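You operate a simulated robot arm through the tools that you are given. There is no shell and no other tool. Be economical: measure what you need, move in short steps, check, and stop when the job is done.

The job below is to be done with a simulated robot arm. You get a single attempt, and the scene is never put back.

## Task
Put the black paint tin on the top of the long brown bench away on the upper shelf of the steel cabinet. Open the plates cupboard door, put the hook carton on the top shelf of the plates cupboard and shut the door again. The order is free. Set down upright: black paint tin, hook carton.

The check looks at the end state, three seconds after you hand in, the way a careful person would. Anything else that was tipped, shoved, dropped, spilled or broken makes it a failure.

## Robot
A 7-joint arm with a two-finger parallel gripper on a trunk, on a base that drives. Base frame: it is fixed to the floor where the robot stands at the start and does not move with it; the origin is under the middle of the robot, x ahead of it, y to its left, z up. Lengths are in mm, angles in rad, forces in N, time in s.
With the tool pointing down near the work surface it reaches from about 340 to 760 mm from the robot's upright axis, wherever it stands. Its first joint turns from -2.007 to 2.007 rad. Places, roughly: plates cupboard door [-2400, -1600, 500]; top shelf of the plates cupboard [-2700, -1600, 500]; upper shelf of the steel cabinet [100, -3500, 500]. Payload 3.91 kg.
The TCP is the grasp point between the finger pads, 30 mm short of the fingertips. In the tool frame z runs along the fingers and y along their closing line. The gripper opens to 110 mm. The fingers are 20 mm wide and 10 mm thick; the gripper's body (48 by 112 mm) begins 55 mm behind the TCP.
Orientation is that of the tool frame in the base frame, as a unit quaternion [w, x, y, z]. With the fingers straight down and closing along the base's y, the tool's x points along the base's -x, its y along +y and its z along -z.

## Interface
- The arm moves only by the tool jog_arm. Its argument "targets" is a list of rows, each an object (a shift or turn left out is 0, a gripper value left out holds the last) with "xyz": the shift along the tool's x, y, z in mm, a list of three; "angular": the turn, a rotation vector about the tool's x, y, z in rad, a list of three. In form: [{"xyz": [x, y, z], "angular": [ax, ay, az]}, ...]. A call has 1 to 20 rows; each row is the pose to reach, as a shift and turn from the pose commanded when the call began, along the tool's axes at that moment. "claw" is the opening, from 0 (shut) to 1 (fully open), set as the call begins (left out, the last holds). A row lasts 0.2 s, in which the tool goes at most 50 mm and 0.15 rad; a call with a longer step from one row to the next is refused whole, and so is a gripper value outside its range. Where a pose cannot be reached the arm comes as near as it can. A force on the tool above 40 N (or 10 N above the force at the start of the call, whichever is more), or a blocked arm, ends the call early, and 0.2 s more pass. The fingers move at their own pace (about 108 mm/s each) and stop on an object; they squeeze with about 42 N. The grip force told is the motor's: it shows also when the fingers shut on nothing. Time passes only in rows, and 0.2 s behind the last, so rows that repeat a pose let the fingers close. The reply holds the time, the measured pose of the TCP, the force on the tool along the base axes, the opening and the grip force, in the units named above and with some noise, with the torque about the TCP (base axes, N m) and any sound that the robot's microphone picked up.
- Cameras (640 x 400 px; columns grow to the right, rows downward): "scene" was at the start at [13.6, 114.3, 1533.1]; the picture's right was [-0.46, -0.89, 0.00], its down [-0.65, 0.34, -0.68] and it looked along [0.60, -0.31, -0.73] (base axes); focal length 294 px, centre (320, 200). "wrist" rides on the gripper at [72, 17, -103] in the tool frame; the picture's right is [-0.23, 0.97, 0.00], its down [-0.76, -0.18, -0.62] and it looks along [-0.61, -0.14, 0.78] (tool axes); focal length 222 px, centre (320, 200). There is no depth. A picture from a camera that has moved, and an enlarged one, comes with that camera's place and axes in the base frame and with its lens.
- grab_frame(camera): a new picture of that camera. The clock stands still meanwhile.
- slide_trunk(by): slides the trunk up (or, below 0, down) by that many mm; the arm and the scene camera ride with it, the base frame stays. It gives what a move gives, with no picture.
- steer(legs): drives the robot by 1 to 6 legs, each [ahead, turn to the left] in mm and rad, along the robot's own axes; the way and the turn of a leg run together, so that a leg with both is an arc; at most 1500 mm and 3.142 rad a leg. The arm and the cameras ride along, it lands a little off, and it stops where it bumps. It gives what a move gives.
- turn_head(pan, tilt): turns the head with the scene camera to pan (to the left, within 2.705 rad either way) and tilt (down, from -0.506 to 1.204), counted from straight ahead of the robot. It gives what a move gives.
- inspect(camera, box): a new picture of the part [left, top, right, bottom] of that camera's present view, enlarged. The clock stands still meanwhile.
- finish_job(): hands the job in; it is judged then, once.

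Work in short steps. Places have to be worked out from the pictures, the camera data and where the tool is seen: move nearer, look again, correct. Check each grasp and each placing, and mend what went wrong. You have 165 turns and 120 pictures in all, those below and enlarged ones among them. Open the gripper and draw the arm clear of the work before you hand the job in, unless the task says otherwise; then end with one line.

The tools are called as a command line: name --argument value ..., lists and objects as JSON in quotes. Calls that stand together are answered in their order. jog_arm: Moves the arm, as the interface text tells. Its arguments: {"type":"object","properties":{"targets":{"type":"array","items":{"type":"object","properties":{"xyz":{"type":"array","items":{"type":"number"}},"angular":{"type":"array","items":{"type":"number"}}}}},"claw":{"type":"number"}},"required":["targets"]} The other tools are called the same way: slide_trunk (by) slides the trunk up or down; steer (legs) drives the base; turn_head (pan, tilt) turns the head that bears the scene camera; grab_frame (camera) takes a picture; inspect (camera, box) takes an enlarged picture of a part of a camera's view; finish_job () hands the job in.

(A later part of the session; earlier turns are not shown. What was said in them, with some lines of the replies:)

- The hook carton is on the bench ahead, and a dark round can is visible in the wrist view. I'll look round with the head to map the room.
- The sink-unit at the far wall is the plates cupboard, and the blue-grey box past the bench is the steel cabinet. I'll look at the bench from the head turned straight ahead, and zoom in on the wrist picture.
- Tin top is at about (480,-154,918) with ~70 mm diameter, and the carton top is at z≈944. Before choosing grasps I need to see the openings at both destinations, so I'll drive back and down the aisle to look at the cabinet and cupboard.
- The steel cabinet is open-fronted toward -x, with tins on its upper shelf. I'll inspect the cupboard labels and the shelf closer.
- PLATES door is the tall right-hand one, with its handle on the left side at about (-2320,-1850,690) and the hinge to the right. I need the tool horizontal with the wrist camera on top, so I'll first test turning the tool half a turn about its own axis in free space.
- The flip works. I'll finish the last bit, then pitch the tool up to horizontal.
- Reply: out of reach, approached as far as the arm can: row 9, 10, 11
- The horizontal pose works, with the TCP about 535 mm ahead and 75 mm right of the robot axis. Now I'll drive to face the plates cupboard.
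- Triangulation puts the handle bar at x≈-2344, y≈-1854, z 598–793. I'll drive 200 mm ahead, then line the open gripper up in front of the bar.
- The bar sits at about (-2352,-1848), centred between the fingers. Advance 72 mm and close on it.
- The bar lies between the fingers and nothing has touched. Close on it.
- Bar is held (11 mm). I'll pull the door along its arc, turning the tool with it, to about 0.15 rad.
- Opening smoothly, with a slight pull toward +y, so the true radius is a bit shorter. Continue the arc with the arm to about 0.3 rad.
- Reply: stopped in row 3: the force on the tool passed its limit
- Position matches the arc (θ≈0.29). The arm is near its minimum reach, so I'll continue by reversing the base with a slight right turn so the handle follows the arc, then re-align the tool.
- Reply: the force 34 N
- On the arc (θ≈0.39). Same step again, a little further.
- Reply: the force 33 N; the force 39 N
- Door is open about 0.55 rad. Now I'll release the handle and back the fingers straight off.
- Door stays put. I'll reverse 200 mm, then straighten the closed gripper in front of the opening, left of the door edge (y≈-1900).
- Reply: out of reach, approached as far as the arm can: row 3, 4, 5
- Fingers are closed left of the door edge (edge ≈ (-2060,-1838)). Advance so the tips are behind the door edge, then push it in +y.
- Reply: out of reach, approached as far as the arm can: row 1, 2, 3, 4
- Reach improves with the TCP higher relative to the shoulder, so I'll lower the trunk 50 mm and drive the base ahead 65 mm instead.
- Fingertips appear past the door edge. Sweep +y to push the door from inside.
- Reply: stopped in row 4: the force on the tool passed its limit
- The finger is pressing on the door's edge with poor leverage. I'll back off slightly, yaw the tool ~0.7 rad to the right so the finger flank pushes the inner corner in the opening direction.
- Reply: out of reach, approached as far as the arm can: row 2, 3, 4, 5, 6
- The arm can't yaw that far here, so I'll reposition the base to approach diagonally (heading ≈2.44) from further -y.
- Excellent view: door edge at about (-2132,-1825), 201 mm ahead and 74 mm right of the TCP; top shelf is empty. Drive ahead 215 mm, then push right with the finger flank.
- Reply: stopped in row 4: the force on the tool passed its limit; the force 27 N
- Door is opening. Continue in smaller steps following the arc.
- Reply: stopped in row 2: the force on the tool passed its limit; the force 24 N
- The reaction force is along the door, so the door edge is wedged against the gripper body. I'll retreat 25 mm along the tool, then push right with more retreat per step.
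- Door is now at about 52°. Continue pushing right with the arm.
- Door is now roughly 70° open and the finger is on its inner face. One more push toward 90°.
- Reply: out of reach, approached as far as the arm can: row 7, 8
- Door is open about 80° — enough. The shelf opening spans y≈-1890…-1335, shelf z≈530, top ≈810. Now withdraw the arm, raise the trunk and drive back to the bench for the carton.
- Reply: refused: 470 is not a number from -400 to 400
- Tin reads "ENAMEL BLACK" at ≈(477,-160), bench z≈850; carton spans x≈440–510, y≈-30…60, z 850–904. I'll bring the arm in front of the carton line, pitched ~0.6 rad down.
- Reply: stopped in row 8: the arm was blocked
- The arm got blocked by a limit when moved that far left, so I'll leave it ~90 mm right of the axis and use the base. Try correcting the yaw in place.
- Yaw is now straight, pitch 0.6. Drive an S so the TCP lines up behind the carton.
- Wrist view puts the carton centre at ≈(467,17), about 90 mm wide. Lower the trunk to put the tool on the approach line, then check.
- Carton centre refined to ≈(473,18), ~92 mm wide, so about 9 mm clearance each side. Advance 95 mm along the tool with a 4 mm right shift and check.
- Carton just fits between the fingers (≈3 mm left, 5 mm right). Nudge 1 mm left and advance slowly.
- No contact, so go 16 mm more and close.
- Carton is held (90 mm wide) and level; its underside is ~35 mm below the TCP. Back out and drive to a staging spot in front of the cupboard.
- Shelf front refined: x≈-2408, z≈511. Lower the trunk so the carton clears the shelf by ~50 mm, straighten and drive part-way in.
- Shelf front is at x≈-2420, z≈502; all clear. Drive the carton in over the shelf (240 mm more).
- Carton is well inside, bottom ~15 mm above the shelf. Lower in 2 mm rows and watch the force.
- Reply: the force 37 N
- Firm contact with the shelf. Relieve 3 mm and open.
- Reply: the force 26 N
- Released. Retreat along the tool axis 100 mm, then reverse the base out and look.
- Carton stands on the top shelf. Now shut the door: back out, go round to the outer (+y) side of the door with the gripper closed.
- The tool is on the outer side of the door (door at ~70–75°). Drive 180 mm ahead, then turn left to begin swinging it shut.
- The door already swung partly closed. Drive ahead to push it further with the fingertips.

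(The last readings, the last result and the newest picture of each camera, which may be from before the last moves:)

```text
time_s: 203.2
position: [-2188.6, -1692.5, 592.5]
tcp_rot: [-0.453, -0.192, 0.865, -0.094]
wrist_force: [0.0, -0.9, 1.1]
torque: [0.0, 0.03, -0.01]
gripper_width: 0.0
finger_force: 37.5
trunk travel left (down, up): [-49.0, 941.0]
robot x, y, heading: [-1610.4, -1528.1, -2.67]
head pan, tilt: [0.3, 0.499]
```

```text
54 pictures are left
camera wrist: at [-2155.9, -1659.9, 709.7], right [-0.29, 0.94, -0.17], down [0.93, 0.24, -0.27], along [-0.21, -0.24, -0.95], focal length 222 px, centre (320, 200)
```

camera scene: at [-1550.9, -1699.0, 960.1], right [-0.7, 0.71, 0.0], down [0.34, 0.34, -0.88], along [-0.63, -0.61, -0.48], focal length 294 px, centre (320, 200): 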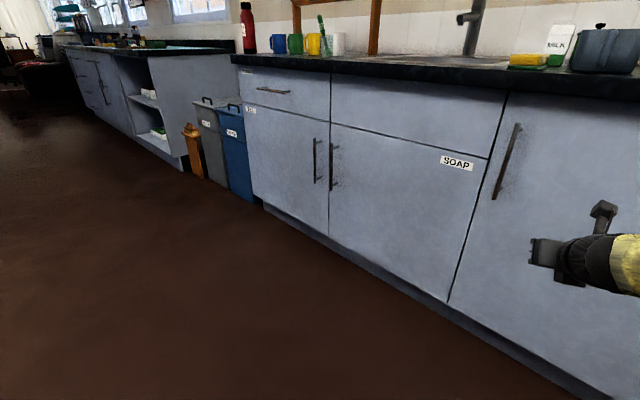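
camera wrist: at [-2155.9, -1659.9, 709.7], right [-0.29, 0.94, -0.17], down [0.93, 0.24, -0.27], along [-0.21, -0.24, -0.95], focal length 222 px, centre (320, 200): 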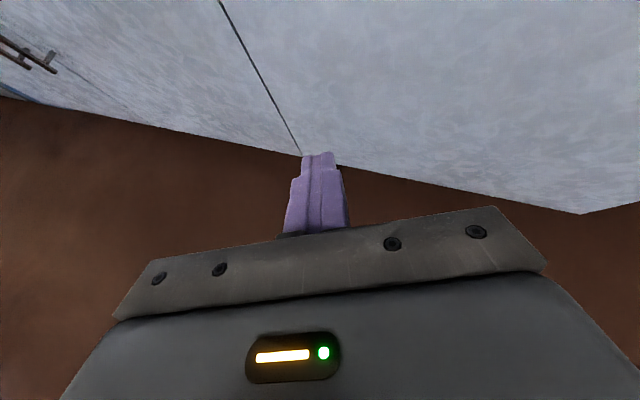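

The door looks shut. I'll check the seam closely.

inspect --camera "scene" --box '[400, 60, 640, 310]'

steer --legs '[[140, 0]]'

jog_arm --targets '[{"xyz": [0, 0, 20]}, {"xyz": [0, 0, 40]}, {"xyz": [0, 0, 60]}, {"xyz": [0, 0, 80]}, {"xyz": [0, 0, 100]}]'

grab_frame --camera "wrist"

```text
1.60 times, centred on (520, 185) of scene
camera zoom: at [-1550.9, -1699.0, 960.1], right [-0.7, 0.71, 0.0], down [0.34, 0.34, -0.88], along [-0.63, -0.61, -0.48], focal length 471 px, centre (0, 224)
```

zoom: 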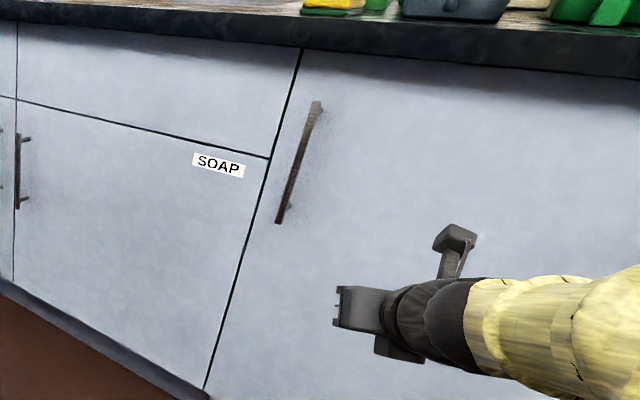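

```text
time_s: 204.5
position: [-2317.4, -1755.6, 592.9]
tcp_rot: [-0.454, -0.191, 0.865, -0.093]
wrist_force: [-0.5, -0.9, 1.4]
torque: [0.0, 0.0, -0.01]
gripper_width: 0.0
finger_force: 37.7
trunk travel left (down, up): [-49.0, 941.0]
robot x, y, heading: [-1741.4, -1587.4, -2.666]
head pan, tilt: [0.3, 0.499]
```

```text
time_s: 205.5
position: [-2369.0, -1781.8, 554.5]
tcp_rot: [-0.455, -0.191, 0.865, -0.093]
wrist_force: [17.1, 4.1, 5.3]
torque: [0.02, 0.06, -0.08]
gripper_width: 0.1
finger_force: 38.3
trunk travel left (down, up): [-49.0, 941.0]
robot x, y, heading: [-1738.0, -1592.8, -2.666]
head pan, tilt: [0.3, 0.499]
stopped in row 4: the force on the tool passed its limit (the readings are from after the stop); the commanded pose is now the measured one
```

```text
52 pictures are left
camera wrist: at [-2336.1, -1749.3, 671.0], right [-0.29, 0.94, -0.17], down [0.93, 0.23, -0.27], along [-0.22, -0.24, -0.95], focal length 222 px, centre (320, 200)
```

wrist: 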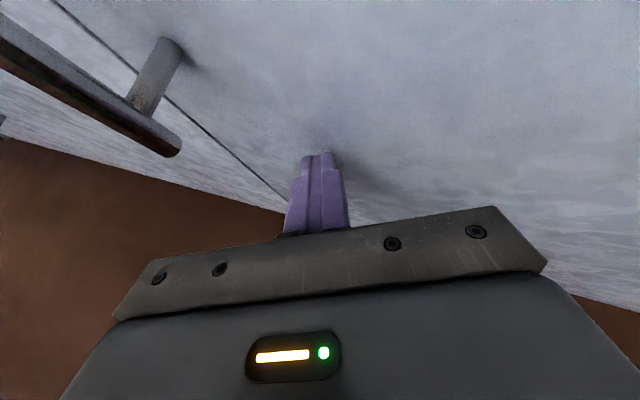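

Door firmly shut. Withdraw, drive back toward the bench, and raise the trunk for the tin.

jog_arm --targets '[{"xyz": [0, 0, -30]}, {"xyz": [0, 0, -65]}, {"xyz": [0, 0, -95]}]' --claw 0

steer --legs '[[-300, 0], [0, -2.588], [1000, 0], [650, 0], [0, -1.029]]'

slide_trunk --by 400

slide_trunk --by 130

jog_arm --targets '[{"angular": [0, -0.08, 0]}, {"angular": [0, -0.15, 0]}]' --claw 0.85

turn_head --pan -0.1 --tilt 0.75

grab_frame --camera "scene"

```text
time_s: 206.3
position: [-2299.2, -1747.7, 602.8]
tcp_rot: [-0.453, -0.191, 0.866, -0.093]
wrist_force: [-0.1, -0.4, -0.2]
torque: [-0.02, 0.01, 0.01]
gripper_width: 0.1
finger_force: 37.7
trunk travel left (down, up): [-49.0, 941.0]
robot x, y, heading: [-1737.6, -1589.1, -2.666]
head pan, tilt: [0.3, 0.499]
```

```text
time_s: 225.2
position: [-24.9, -153.8, 603.8]
tcp_rot: [0.019, 0.886, -0.022, 0.462]
wrist_force: [-0.2, 0.1, 0.3]
torque: [0.02, 0.0, -0.04]
gripper_width: 0.0
finger_force: 38.0
trunk travel left (down, up): [-49.0, 941.0]
robot x, y, heading: [-595.9, -34.0, -0.011]
head pan, tilt: [0.3, 0.499]
```

```text
time_s: 229.0
position: [-24.2, -153.7, 1003.3]
tcp_rot: [0.018, 0.886, -0.021, 0.462]
wrist_force: [-0.3, 0.5, 0.9]
torque: [0.0, 0.03, -0.01]
gripper_width: 0.0
finger_force: 37.7
trunk travel left (down, up): [-449.0, 541.0]
robot x, y, heading: [-591.9, -37.1, -0.013]
head pan, tilt: [0.3, 0.499]
```

```text
time_s: 230.6
position: [-23.9, -152.9, 1132.6]
tcp_rot: [0.018, 0.886, -0.022, 0.462]
wrist_force: [1.5, 0.6, -0.7]
torque: [0.0, -0.04, 0.01]
gripper_width: 0.0
finger_force: 37.9
trunk travel left (down, up): [-579.0, 411.0]
robot x, y, heading: [-592.3, -30.9, -0.013]
head pan, tilt: [0.3, 0.499]
```

```text
time_s: 231.2
position: [-23.2, -154.3, 1134.0]
tcp_rot: [0.017, 0.918, -0.023, 0.395]
wrist_force: [0.1, 0.0, -1.4]
torque: [-0.01, -0.02, 0.0]
gripper_width: 93.4
finger_force: 0.0
trunk travel left (down, up): [-579.0, 411.0]
robot x, y, heading: [-592.9, -32.4, -0.011]
head pan, tilt: [0.3, 0.499]
```

```text
time_s: 232.1
position: [-24.0, -153.0, 1134.5]
tcp_rot: [0.016, 0.918, -0.022, 0.396]
wrist_force: [0.2, 0.4, -0.1]
torque: [0.03, 0.01, 0.02]
gripper_width: 93.6
finger_force: 0.0
trunk travel left (down, up): [-579.0, 411.0]
robot x, y, heading: [-593.4, -31.1, -0.015]
head pan, tilt: [-0.099, 0.75]
```

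```text
51 pictures are left
camera scene: at [-565.2, 109.5, 1468.2], right [-0.11, -0.99, 0.0], down [-0.68, 0.08, -0.73], along [0.73, -0.08, -0.68], focal length 294 px, centre (320, 200)
```

scene: 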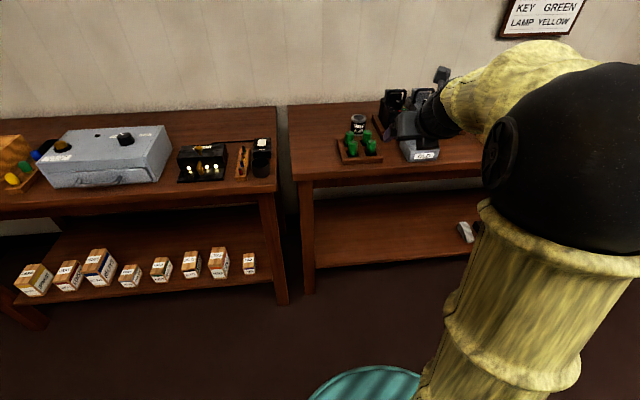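

Tool is aligned (pitch 0.76). Drive 330 mm ahead above the bench and view the tin from the wrist.

steer --legs '[[340, 0]]'

grab_frame --camera "wrist"

```text
time_s: 234.3
position: [319.0, -158.5, 1133.7]
tcp_rot: [0.016, 0.918, -0.023, 0.396]
wrist_force: [0.8, 0.1, 0.5]
torque: [0.0, 0.01, -0.02]
gripper_width: 93.2
finger_force: 0.1
trunk travel left (down, up): [-579.0, 411.0]
robot x, y, heading: [-249.6, -38.5, -0.014]
head pan, tilt: [-0.099, 0.75]
```

```text
50 pictures are left
camera wrist: at [292.9, -173.7, 1256.1], right [-0.21, -0.97, -0.15], down [-0.96, 0.23, -0.13], along [0.16, 0.12, -0.98], focal length 222 px, centre (320, 200)
```

wrist: 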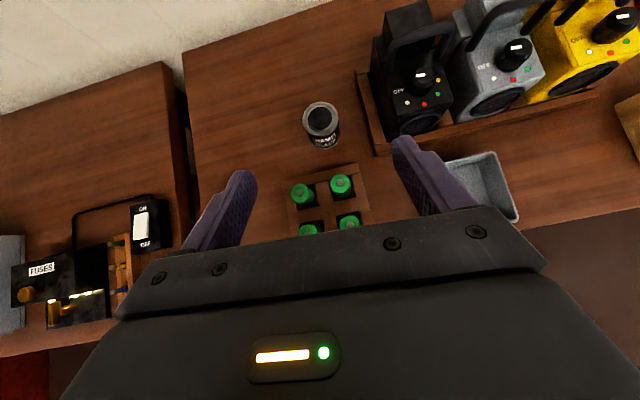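

Tin centre ≈(477,-162), clear of the lantern tray (edge y≈-240). Drive 62 mm ahead, lower the trunk 150 mm onto the approach line and check.

steer --legs '[[62, 0]]'

slide_trunk --by -150

grab_frame --camera "wrist"

```text
time_s: 235.2
position: [379.9, -160.1, 1133.1]
tcp_rot: [0.016, 0.919, -0.023, 0.394]
wrist_force: [-0.2, -0.5, -0.1]
torque: [-0.04, 0.02, 0.0]
gripper_width: 93.5
finger_force: 0.1
trunk travel left (down, up): [-579.0, 411.0]
robot x, y, heading: [-189.7, -38.0, -0.014]
head pan, tilt: [-0.099, 0.75]
```

```text
time_s: 237.0
position: [379.5, -160.0, 983.7]
tcp_rot: [0.017, 0.918, -0.023, 0.395]
wrist_force: [-0.2, -0.2, -1.7]
torque: [0.02, 0.0, 0.0]
gripper_width: 93.4
finger_force: 0.1
trunk travel left (down, up): [-429.0, 561.0]
robot x, y, heading: [-190.3, -39.0, -0.015]
head pan, tilt: [-0.099, 0.75]
```

```text
49 pictures are left
camera wrist: at [353.8, -174.6, 1106.2], right [-0.21, -0.97, -0.15], down [-0.96, 0.23, -0.13], along [0.16, 0.12, -0.98], focal length 222 px, centre (320, 200)
```

wrist: 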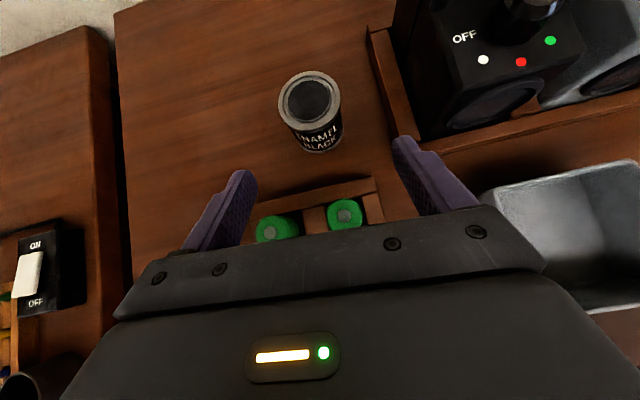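

Estimates agree: tin at (476,-161), Ø≈60, top 918. Advance 85 mm along the tool, then re-check.

jog_arm --targets '[{"xyz": [0, -5, 30]}, {"xyz": [0, -5, 60]}, {"xyz": [0, -5, 85]}]'

grab_frame --camera "wrist"

```text
time_s: 237.8
position: [441.8, -157.0, 925.1]
tcp_rot: [0.017, 0.919, -0.023, 0.394]
wrist_force: [0.4, 0.1, -1.1]
torque: [-0.01, 0.04, 0.01]
gripper_width: 93.4
finger_force: 0.1
trunk travel left (down, up): [-429.0, 561.0]
robot x, y, heading: [-186.1, -40.5, -0.014]
head pan, tilt: [-0.099, 0.75]
```

```text
48 pictures are left
camera wrist: at [415.6, -171.6, 1047.6], right [-0.21, -0.97, -0.15], down [-0.96, 0.23, -0.13], along [0.16, 0.12, -0.98], focal length 222 px, centre (320, 200)
```

wrist: 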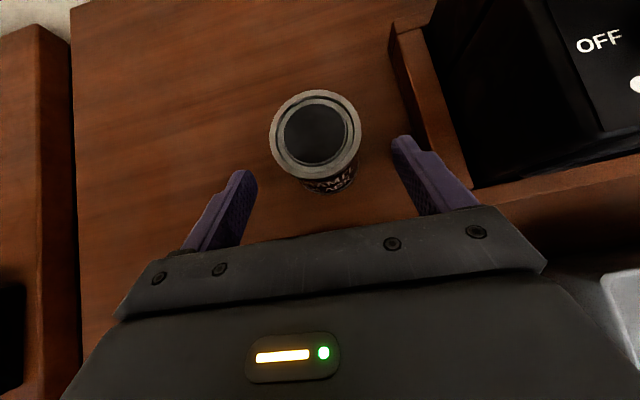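

Centred. Advance the last 48 mm and close.

jog_arm --targets '[{"xyz": [0, 1, 16]}, {"xyz": [0, 1, 32]}, {"xyz": [0, 1, 48]}]'

grab_frame --camera "wrist"

jog_arm --targets '[{"xyz": [0, 0, 0]}, {"xyz": [0, 0, 0]}, {"xyz": [0, 0, 0]}]' --claw 0

```text
time_s: 238.5
position: [470.0, -162.1, 911.6]
tcp_rot: [0.02, 0.914, -0.022, 0.406]
wrist_force: [3.7, 0.6, 15.7]
torque: [-0.11, 1.12, 0.01]
gripper_width: 93.5
finger_force: 0.1
trunk travel left (down, up): [-429.0, 561.0]
robot x, y, heading: [-191.3, -38.0, -0.013]
head pan, tilt: [-0.099, 0.75]
stopped in row 3: the force on the tool passed its limit (the readings are from after the stop); the commanded pose is now the measured one
```

```text
47 pictures are left
camera wrist: at [441.4, -175.0, 1033.1], right [-0.21, -0.97, -0.15], down [-0.96, 0.23, -0.15], along [0.18, 0.11, -0.98], focal length 222 px, centre (320, 200)
```

wrist: 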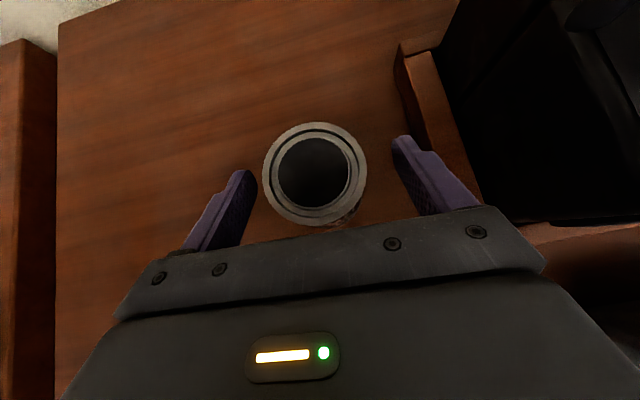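

```text
time_s: 239.3
position: [469.4, -160.3, 912.0]
tcp_rot: [0.019, 0.913, -0.023, 0.406]
wrist_force: [8.8, 1.1, 28.2]
torque: [0.25, 0.88, -0.19]
gripper_width: 59.5
finger_force: 41.8
trunk travel left (down, up): [-429.0, 561.0]
robot x, y, heading: [-189.3, -39.0, -0.012]
head pan, tilt: [-0.099, 0.75]
```

Contact came from below about 70–90 mm behind the TCP (the wrist underside on the batteries), but the fingers have closed on the tin (59.5 mm). Lift straight up gently and check everything.

jog_arm --targets '[{"xyz": [4, 0, -3.5]}, {"xyz": [11, 0, -10]}, {"xyz": [22, 0, -20]}, {"xyz": [40, 0, -37]}, {"xyz": [58, 0, -54]}]'

grab_frame --camera "wrist"

grab_frame --camera "scene"

```text
time_s: 240.5
position: [470.4, -160.0, 986.4]
tcp_rot: [0.018, 0.915, -0.022, 0.403]
wrist_force: [0.6, 0.4, -1.5]
torque: [0.02, 0.02, 0.01]
gripper_width: 59.4
finger_force: 42.3
trunk travel left (down, up): [-429.0, 561.0]
robot x, y, heading: [-190.1, -34.7, -0.016]
head pan, tilt: [-0.099, 0.75]
```

```text
46 pictures are left
camera wrist: at [442.5, -173.1, 1108.1], right [-0.21, -0.97, -0.15], down [-0.96, 0.23, -0.14], along [0.17, 0.12, -0.98], focal length 222 px, centre (320, 200)
```

wrist: 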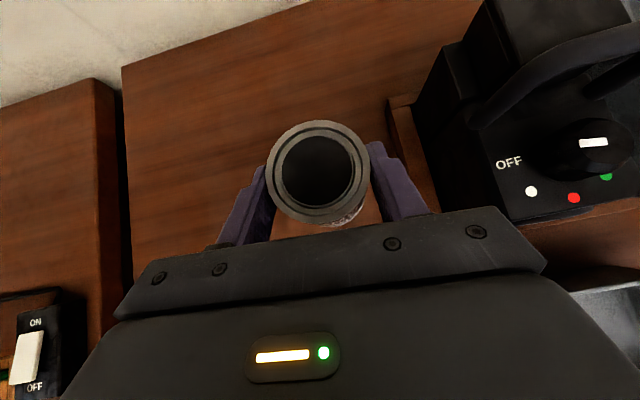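

```text
45 pictures are left
camera scene: at [-161.3, 103.8, 1318.1], right [-0.11, -0.99, 0.0], down [-0.68, 0.08, -0.73], along [0.73, -0.08, -0.68], focal length 294 px, centre (320, 200)
```

scene: 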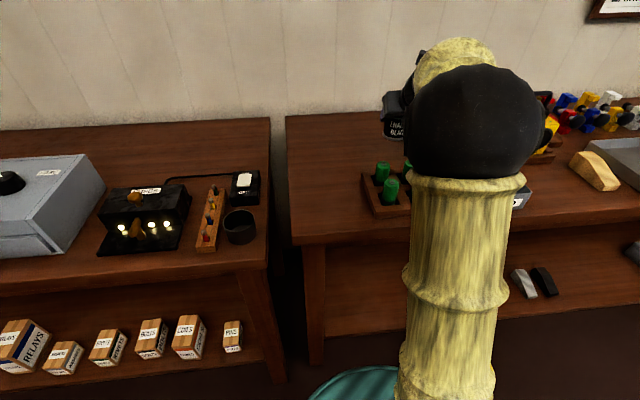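

The tin is held level (59.4 mm), base ~62 mm below the TCP. Raise 100 mm and drive to a staging spot in front of the steel cabinet.

slide_trunk --by 100

steer --legs '[[-450, 0], [0, -1.653], [1300, 0], [1300, 0], [1067, 0], [0, 1.669]]'

turn_head --pan -0.1 --tilt 0.7

grab_frame --camera "scene"

grab_frame --camera "wrist"

```text
time_s: 241.8
position: [469.6, -159.2, 1085.8]
tcp_rot: [0.019, 0.915, -0.023, 0.403]
wrist_force: [0.2, -0.3, -1.9]
torque: [-0.01, -0.01, -0.01]
gripper_width: 58.9
finger_force: 42.0
trunk travel left (down, up): [-529.0, 461.0]
robot x, y, heading: [-189.7, -40.4, -0.009]
head pan, tilt: [-0.099, 0.75]
```

```text
time_s: 269.9
position: [-405.4, -3832.5, 1087.5]
tcp_rot: [0.029, 0.914, -0.046, 0.402]
wrist_force: [-0.7, 0.2, -1.9]
torque: [-0.04, 0.06, -0.01]
gripper_width: 59.3
finger_force: 41.4
trunk travel left (down, up): [-529.0, 461.0]
robot x, y, heading: [-1061.6, -3681.1, -0.063]
head pan, tilt: [-0.099, 0.75]
```

```text
time_s: 270.5
position: [-404.7, -3833.7, 1085.4]
tcp_rot: [0.03, 0.914, -0.047, 0.402]
wrist_force: [-0.4, 0.5, -2.9]
torque: [0.0, 0.01, 0.0]
gripper_width: 58.7
finger_force: 42.3
trunk travel left (down, up): [-529.0, 461.0]
robot x, y, heading: [-1056.7, -3678.1, -0.062]
head pan, tilt: [-0.099, 0.7]
```

```text
44 pictures are left
camera scene: at [-1020.5, -3538.1, 1422.4], right [-0.16, -0.99, 0.0], down [-0.64, 0.11, -0.76], along [0.75, -0.13, -0.64], focal length 294 px, centre (320, 200)
```

scene: 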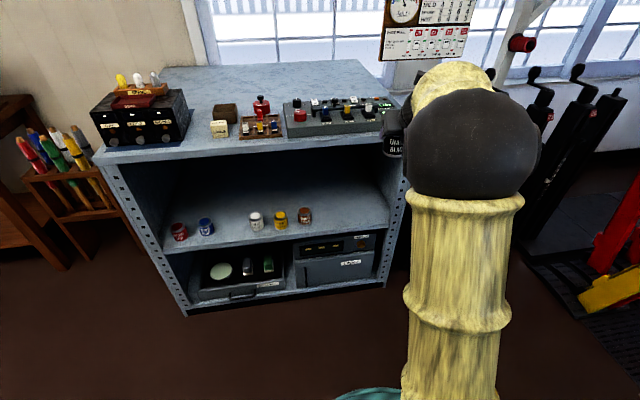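

```text
43 pictures are left
camera wrist: at [-433.7, -3845.2, 1208.1], right [-0.26, -0.95, -0.15], down [-0.95, 0.28, -0.14], along [0.18, 0.11, -0.98], focal length 222 px, centre (320, 200)
```

wrist: 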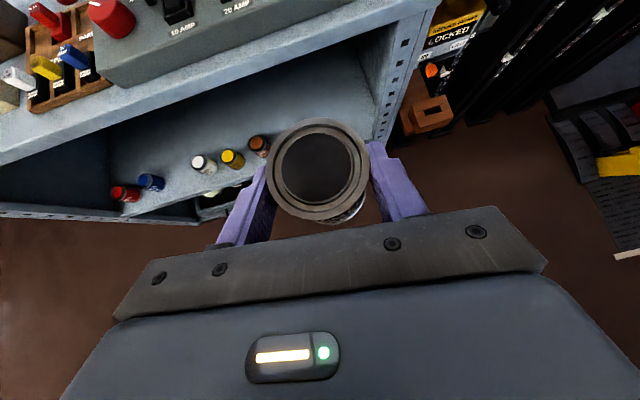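

Shelf z≈492–500, front x≈-150, brown jar at (-85,-3627), right panel y≈-3990; free space centred on y≈-3795. Straighten heading, lower the trunk, and drive close to the front.

steer --legs '[[0, 0.062]]'

slide_trunk --by -400

slide_trunk --by -91

steer --legs '[[150, 0]]'

grab_frame --camera "scene"

grab_frame --camera "wrist"

```text
time_s: 271.4
position: [-397.7, -3791.1, 1086.7]
tcp_rot: [0.018, 0.915, -0.018, 0.404]
wrist_force: [0.3, 0.5, -2.4]
torque: [0.03, 0.04, 0.01]
gripper_width: 58.7
finger_force: 42.0
trunk travel left (down, up): [-529.0, 461.0]
robot x, y, heading: [-1058.1, -3680.3, -0.007]
head pan, tilt: [-0.099, 0.7]
```

```text
time_s: 275.2
position: [-396.5, -3792.3, 687.2]
tcp_rot: [0.018, 0.914, -0.018, 0.404]
wrist_force: [0.3, -0.7, -1.9]
torque: [0.0, 0.05, -0.03]
gripper_width: 58.6
finger_force: 41.9
trunk travel left (down, up): [-129.0, 861.0]
robot x, y, heading: [-1056.1, -3675.5, -0.002]
head pan, tilt: [-0.099, 0.7]
```

```text
time_s: 276.5
position: [-397.6, -3792.4, 594.8]
tcp_rot: [0.017, 0.915, -0.018, 0.403]
wrist_force: [0.3, 0.5, -2.8]
torque: [0.0, 0.0, -0.05]
gripper_width: 58.8
finger_force: 41.8
trunk travel left (down, up): [-38.0, 952.0]
robot x, y, heading: [-1058.3, -3676.6, -0.008]
head pan, tilt: [-0.099, 0.7]
```

```text
time_s: 277.8
position: [-248.1, -3790.3, 595.6]
tcp_rot: [0.018, 0.915, -0.017, 0.404]
wrist_force: [1.0, 0.9, -2.7]
torque: [-0.02, 0.01, 0.02]
gripper_width: 59.0
finger_force: 42.0
trunk travel left (down, up): [-38.0, 952.0]
robot x, y, heading: [-908.1, -3678.5, 0.001]
head pan, tilt: [-0.099, 0.7]
```

```text
42 pictures are left
camera scene: at [-881.4, -3536.3, 931.4], right [-0.1, -1.0, 0.0], down [-0.64, 0.06, -0.76], along [0.76, -0.08, -0.64], focal length 294 px, centre (320, 200)
```

scene: 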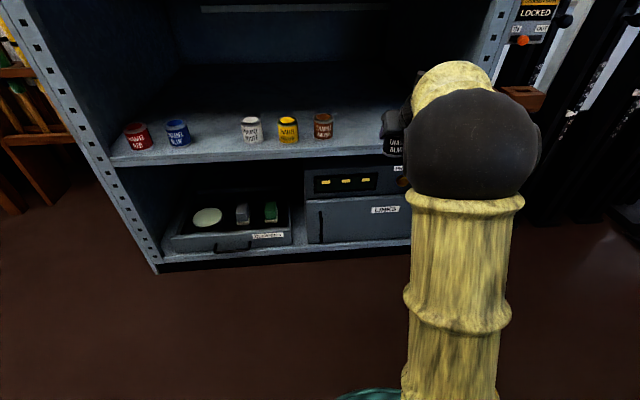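

```text
41 pictures are left
camera wrist: at [-275.6, -3804.0, 717.2], right [-0.2, -0.97, -0.15], down [-0.97, 0.22, -0.14], along [0.17, 0.12, -0.98], focal length 222 px, centre (320, 200)
```

wrist: 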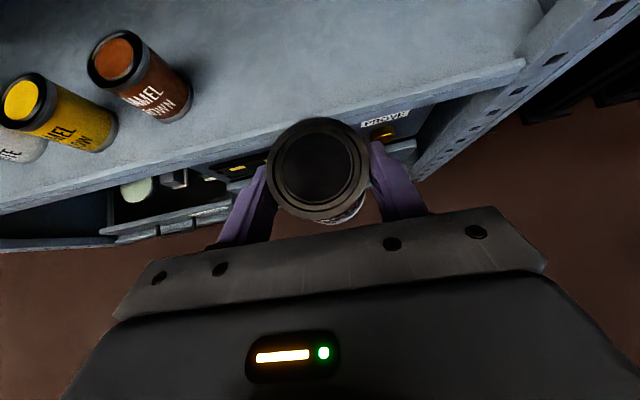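

Row of enamel tins is at x≈-80; the space beside the brown one is free. Drive 170 mm in and lower the trunk to just above the shelf.

steer --legs '[[170, 0]]'

slide_trunk --by -28

grab_frame --camera "scene"

grab_frame --camera "wrist"

```text
time_s: 279.3
position: [-77.5, -3786.1, 595.2]
tcp_rot: [0.016, 0.915, -0.014, 0.403]
wrist_force: [0.6, 1.1, -1.5]
torque: [0.0, 0.02, 0.0]
gripper_width: 59.0
finger_force: 42.0
trunk travel left (down, up): [-38.0, 952.0]
robot x, y, heading: [-734.4, -3679.0, 0.006]
head pan, tilt: [-0.099, 0.7]
```

```text
time_s: 280.0
position: [-77.0, -3785.6, 567.7]
tcp_rot: [0.016, 0.915, -0.014, 0.403]
wrist_force: [0.4, 0.9, -2.2]
torque: [0.02, 0.02, 0.0]
gripper_width: 59.1
finger_force: 42.1
trunk travel left (down, up): [-10.0, 980.0]
robot x, y, heading: [-738.0, -3679.6, 0.009]
head pan, tilt: [-0.099, 0.7]
```

```text
40 pictures are left
camera scene: at [-711.4, -3535.5, 903.3], right [-0.09, -1.0, 0.0], down [-0.64, 0.06, -0.76], along [0.76, -0.07, -0.64], focal length 294 px, centre (320, 200)
```

scene: 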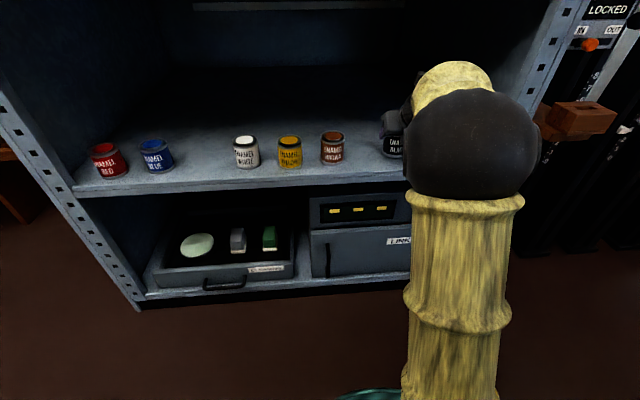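

```text
39 pictures are left
camera wrist: at [-104.2, -3800.0, 689.1], right [-0.19, -0.97, -0.15], down [-0.97, 0.21, -0.14], along [0.17, 0.12, -0.98], focal length 222 px, centre (320, 200)
```

wrist: 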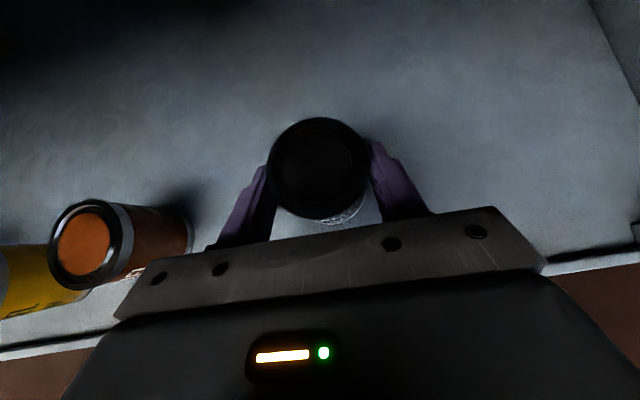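

Tin is over the shelf, bottom ~10 mm above. Lower in 2 mm rows watching the force.

jog_arm --targets '[{"xyz": [-1.5, 0, 1.3]}, {"xyz": [-3, 0, 2.7]}, {"xyz": [-4.4, 0, 4]}, {"xyz": [-5.9, 0, 5.4]}]'

jog_arm --targets '[{"xyz": [-1.5, 0, 1.3]}, {"xyz": [-3, 0, 2.7]}]'

```text
time_s: 281.0
position: [-76.6, -3786.0, 562.2]
tcp_rot: [0.016, 0.913, -0.014, 0.406]
wrist_force: [3.1, -1.6, 11.6]
torque: [0.27, -0.41, -0.09]
gripper_width: 59.0
finger_force: 42.2
trunk travel left (down, up): [-10.0, 980.0]
robot x, y, heading: [-736.9, -3678.7, 0.006]
head pan, tilt: [-0.099, 0.7]
```

```text
time_s: 281.6
position: [-77.5, -3786.7, 562.0]
tcp_rot: [0.017, 0.913, -0.015, 0.408]
wrist_force: [-1.0, 0.4, 35.6]
torque: [0.97, -0.24, 0.06]
gripper_width: 58.7
finger_force: 41.9
trunk travel left (down, up): [-10.0, 980.0]
robot x, y, heading: [-742.3, -3681.4, 0.002]
head pan, tilt: [-0.099, 0.7]
```

On the shelf. Relieve the pressure and open.

jog_arm --targets '[{"xyz": [2.7, 0, -2.4]}]'

jog_arm --targets '[{"xyz": [0, 0, 0]}, {"xyz": [0, 0, 0]}, {"xyz": [0, 0, 0]}]' --claw 0.95

grab_frame --camera "wrist"

```text
time_s: 282.0
position: [-77.4, -3787.5, 562.8]
tcp_rot: [0.017, 0.913, -0.015, 0.407]
wrist_force: [7.6, -4.8, 27.6]
torque: [0.44, -0.95, -0.28]
gripper_width: 58.7
finger_force: 41.8
trunk travel left (down, up): [-10.0, 980.0]
robot x, y, heading: [-738.6, -3678.8, 0.008]
head pan, tilt: [-0.099, 0.7]
```

```text
time_s: 282.8
position: [-77.3, -3786.0, 557.8]
tcp_rot: [0.016, 0.915, -0.014, 0.402]
wrist_force: [0.2, -0.2, 0.6]
torque: [-0.01, 0.0, 0.0]
gripper_width: 104.9
finger_force: 0.1
trunk travel left (down, up): [-10.0, 980.0]
robot x, y, heading: [-738.8, -3673.9, 0.002]
head pan, tilt: [-0.099, 0.7]
```

```text
38 pictures are left
camera wrist: at [-104.6, -3799.8, 680.5], right [-0.19, -0.97, -0.15], down [-0.97, 0.21, -0.14], along [0.17, 0.12, -0.98], focal length 222 px, centre (320, 200)
```

wrist: 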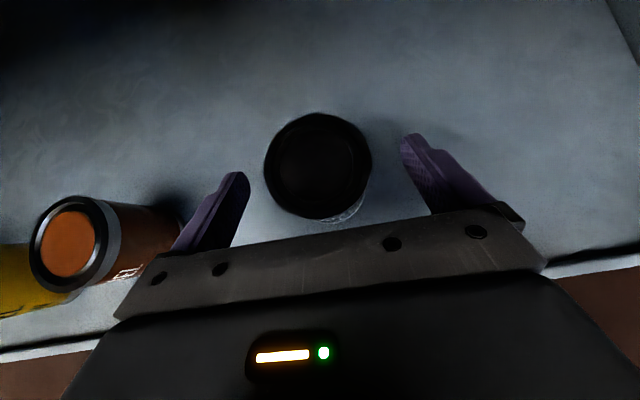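

Tin released and standing. Retreat along the tool axis, then reverse and look.

jog_arm --targets '[{"xyz": [0, 0, -15]}, {"xyz": [0, 0, -40]}, {"xyz": [0, 0, -75]}, {"xyz": [0, 0, -110]}]'

steer --legs '[[-400, 0]]'

turn_head --pan 0.1 --tilt 0.45

grab_frame --camera "scene"

grab_frame --camera "wrist"

```text
time_s: 283.8
position: [-157.6, -3783.0, 632.5]
tcp_rot: [0.017, 0.915, -0.015, 0.402]
wrist_force: [0.8, -0.4, -0.1]
torque: [0.03, -0.02, -0.02]
gripper_width: 104.3
finger_force: 0.1
trunk travel left (down, up): [-10.0, 980.0]
robot x, y, heading: [-736.1, -3678.1, 0.006]
head pan, tilt: [-0.099, 0.7]
```

```text
time_s: 286.3
position: [-548.1, -3781.2, 632.8]
tcp_rot: [0.014, 0.915, -0.008, 0.403]
wrist_force: [-0.7, -0.7, -0.8]
torque: [0.01, -0.01, 0.0]
gripper_width: 104.4
finger_force: 0.1
trunk travel left (down, up): [-10.0, 980.0]
robot x, y, heading: [-1129.4, -3681.1, 0.014]
head pan, tilt: [-0.099, 0.7]
```

```text
time_s: 287.1
position: [-548.1, -3779.5, 633.2]
tcp_rot: [0.013, 0.915, -0.008, 0.403]
wrist_force: [1.0, 0.0, 1.0]
torque: [-0.03, 0.02, 0.03]
gripper_width: 104.5
finger_force: 0.1
trunk travel left (down, up): [-10.0, 980.0]
robot x, y, heading: [-1132.1, -3679.8, 0.015]
head pan, tilt: [0.099, 0.45]
```

```text
37 pictures are left
camera scene: at [-1098.9, -3522.2, 925.5], right [0.12, -0.99, 0.0], down [-0.43, -0.05, -0.9], along [0.89, 0.1, -0.44], focal length 294 px, centre (320, 200)
```

scene: 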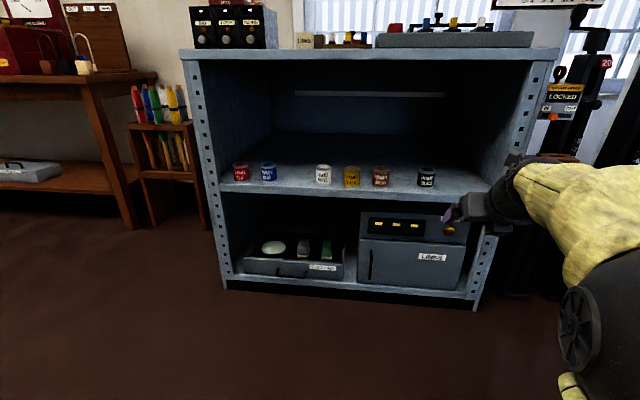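

```text
36 pictures are left
camera wrist: at [-575.3, -3794.7, 754.6], right [-0.18, -0.97, -0.15], down [-0.97, 0.2, -0.14], along [0.17, 0.12, -0.98], focal length 222 px, centre (320, 200)
```

wrist: 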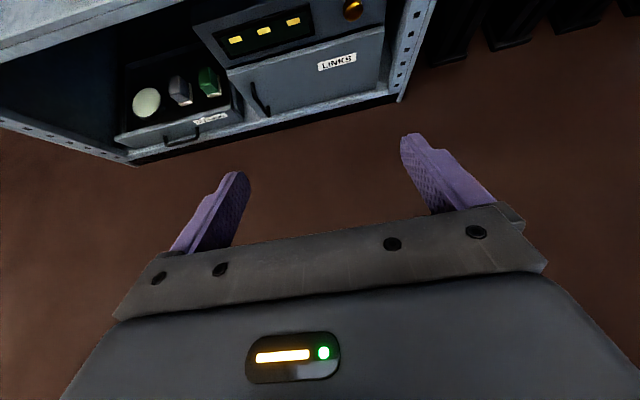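

The black tin stands upright beside the others. Now verify that the door has stayed shut and that the batteries on the bench are fine; raise the trunk for a better view.

slide_trunk --by 400

turn_head --pan 2.1 --tilt 0.25

inspect --camera "scene" --box '[160, 120, 480, 320]'

turn_head --pan 1.15 --tilt 0.2

inspect --camera "scene" --box '[240, 120, 400, 220]'

```text
time_s: 290.9
position: [-547.5, -3780.8, 1031.7]
tcp_rot: [0.014, 0.915, -0.009, 0.404]
wrist_force: [-1.7, 0.9, 0.1]
torque: [-0.03, -0.02, 0.04]
gripper_width: 104.4
finger_force: 0.1
trunk travel left (down, up): [-410.0, 580.0]
robot x, y, heading: [-1131.0, -3683.8, 0.02]
head pan, tilt: [0.099, 0.45]
```

```text
time_s: 292.8
position: [-547.5, -3780.6, 1032.8]
tcp_rot: [0.014, 0.915, -0.008, 0.404]
wrist_force: [0.1, 0.4, -0.3]
torque: [0.03, -0.02, 0.04]
gripper_width: 104.6
finger_force: 0.1
trunk travel left (down, up): [-410.0, 580.0]
robot x, y, heading: [-1130.6, -3681.9, 0.024]
head pan, tilt: [2.1, 0.25]
```

```text
2.00 times, centred on (320, 220) of scene
camera zoom: at [-1238.6, -3453.0, 1344.3], right [0.85, 0.52, 0.0], down [0.13, -0.21, -0.97], along [-0.5, 0.83, -0.25], focal length 589 px, centre (320, 160)
```

zoom: 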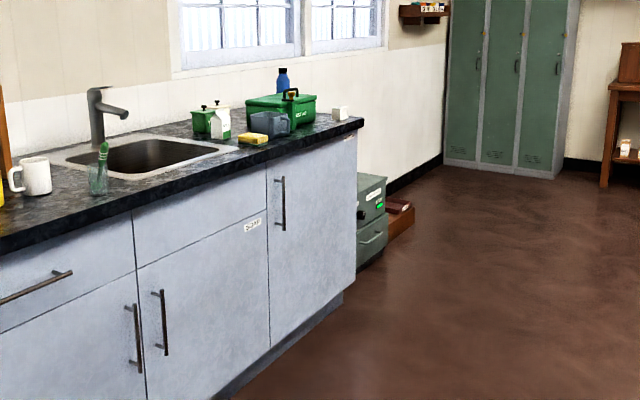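

```text
time_s: 294.1
position: [-548.1, -3781.4, 1032.5]
tcp_rot: [0.014, 0.915, -0.008, 0.404]
wrist_force: [0.4, -0.2, -0.3]
torque: [0.05, 0.02, -0.02]
gripper_width: 104.6
finger_force: 0.1
trunk travel left (down, up): [-410.0, 580.0]
robot x, y, heading: [-1130.3, -3686.2, 0.014]
head pan, tilt: [1.15, 0.201]
```

```text
4.00 times, centred on (320, 170) of scene
camera zoom: at [-1153.6, -3447.1, 1348.8], right [0.92, -0.39, 0.0], down [-0.08, -0.18, -0.98], along [0.38, 0.9, -0.2], focal length 1178 px, centre (320, 320)
```

zoom: 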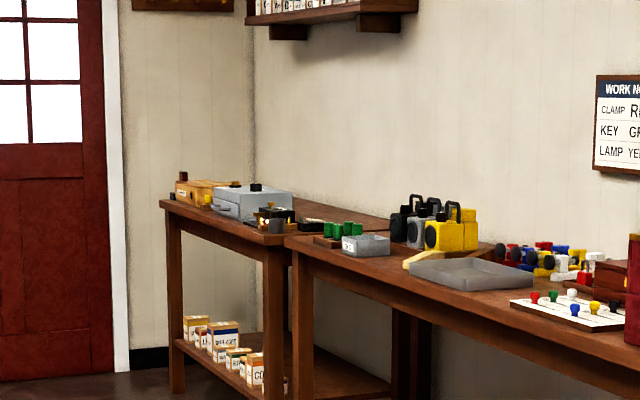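

The door is shut flush, the batteries stand in their tray, nothing is disturbed, and the gripper is open and clear. I'm handing in.

finish_job

```text
The job is handed in.
```

The black paint tin is upright on the steel cabinet's upper shelf. The hook carton is upright on the top shelf of the plates cupboard, and its door is shut. One thing to note: while I was picking up the tin, the underside of the wrist pressed on something, most likely the green batteries in front of it. A distant check afterwards showed them still standing in their tray.
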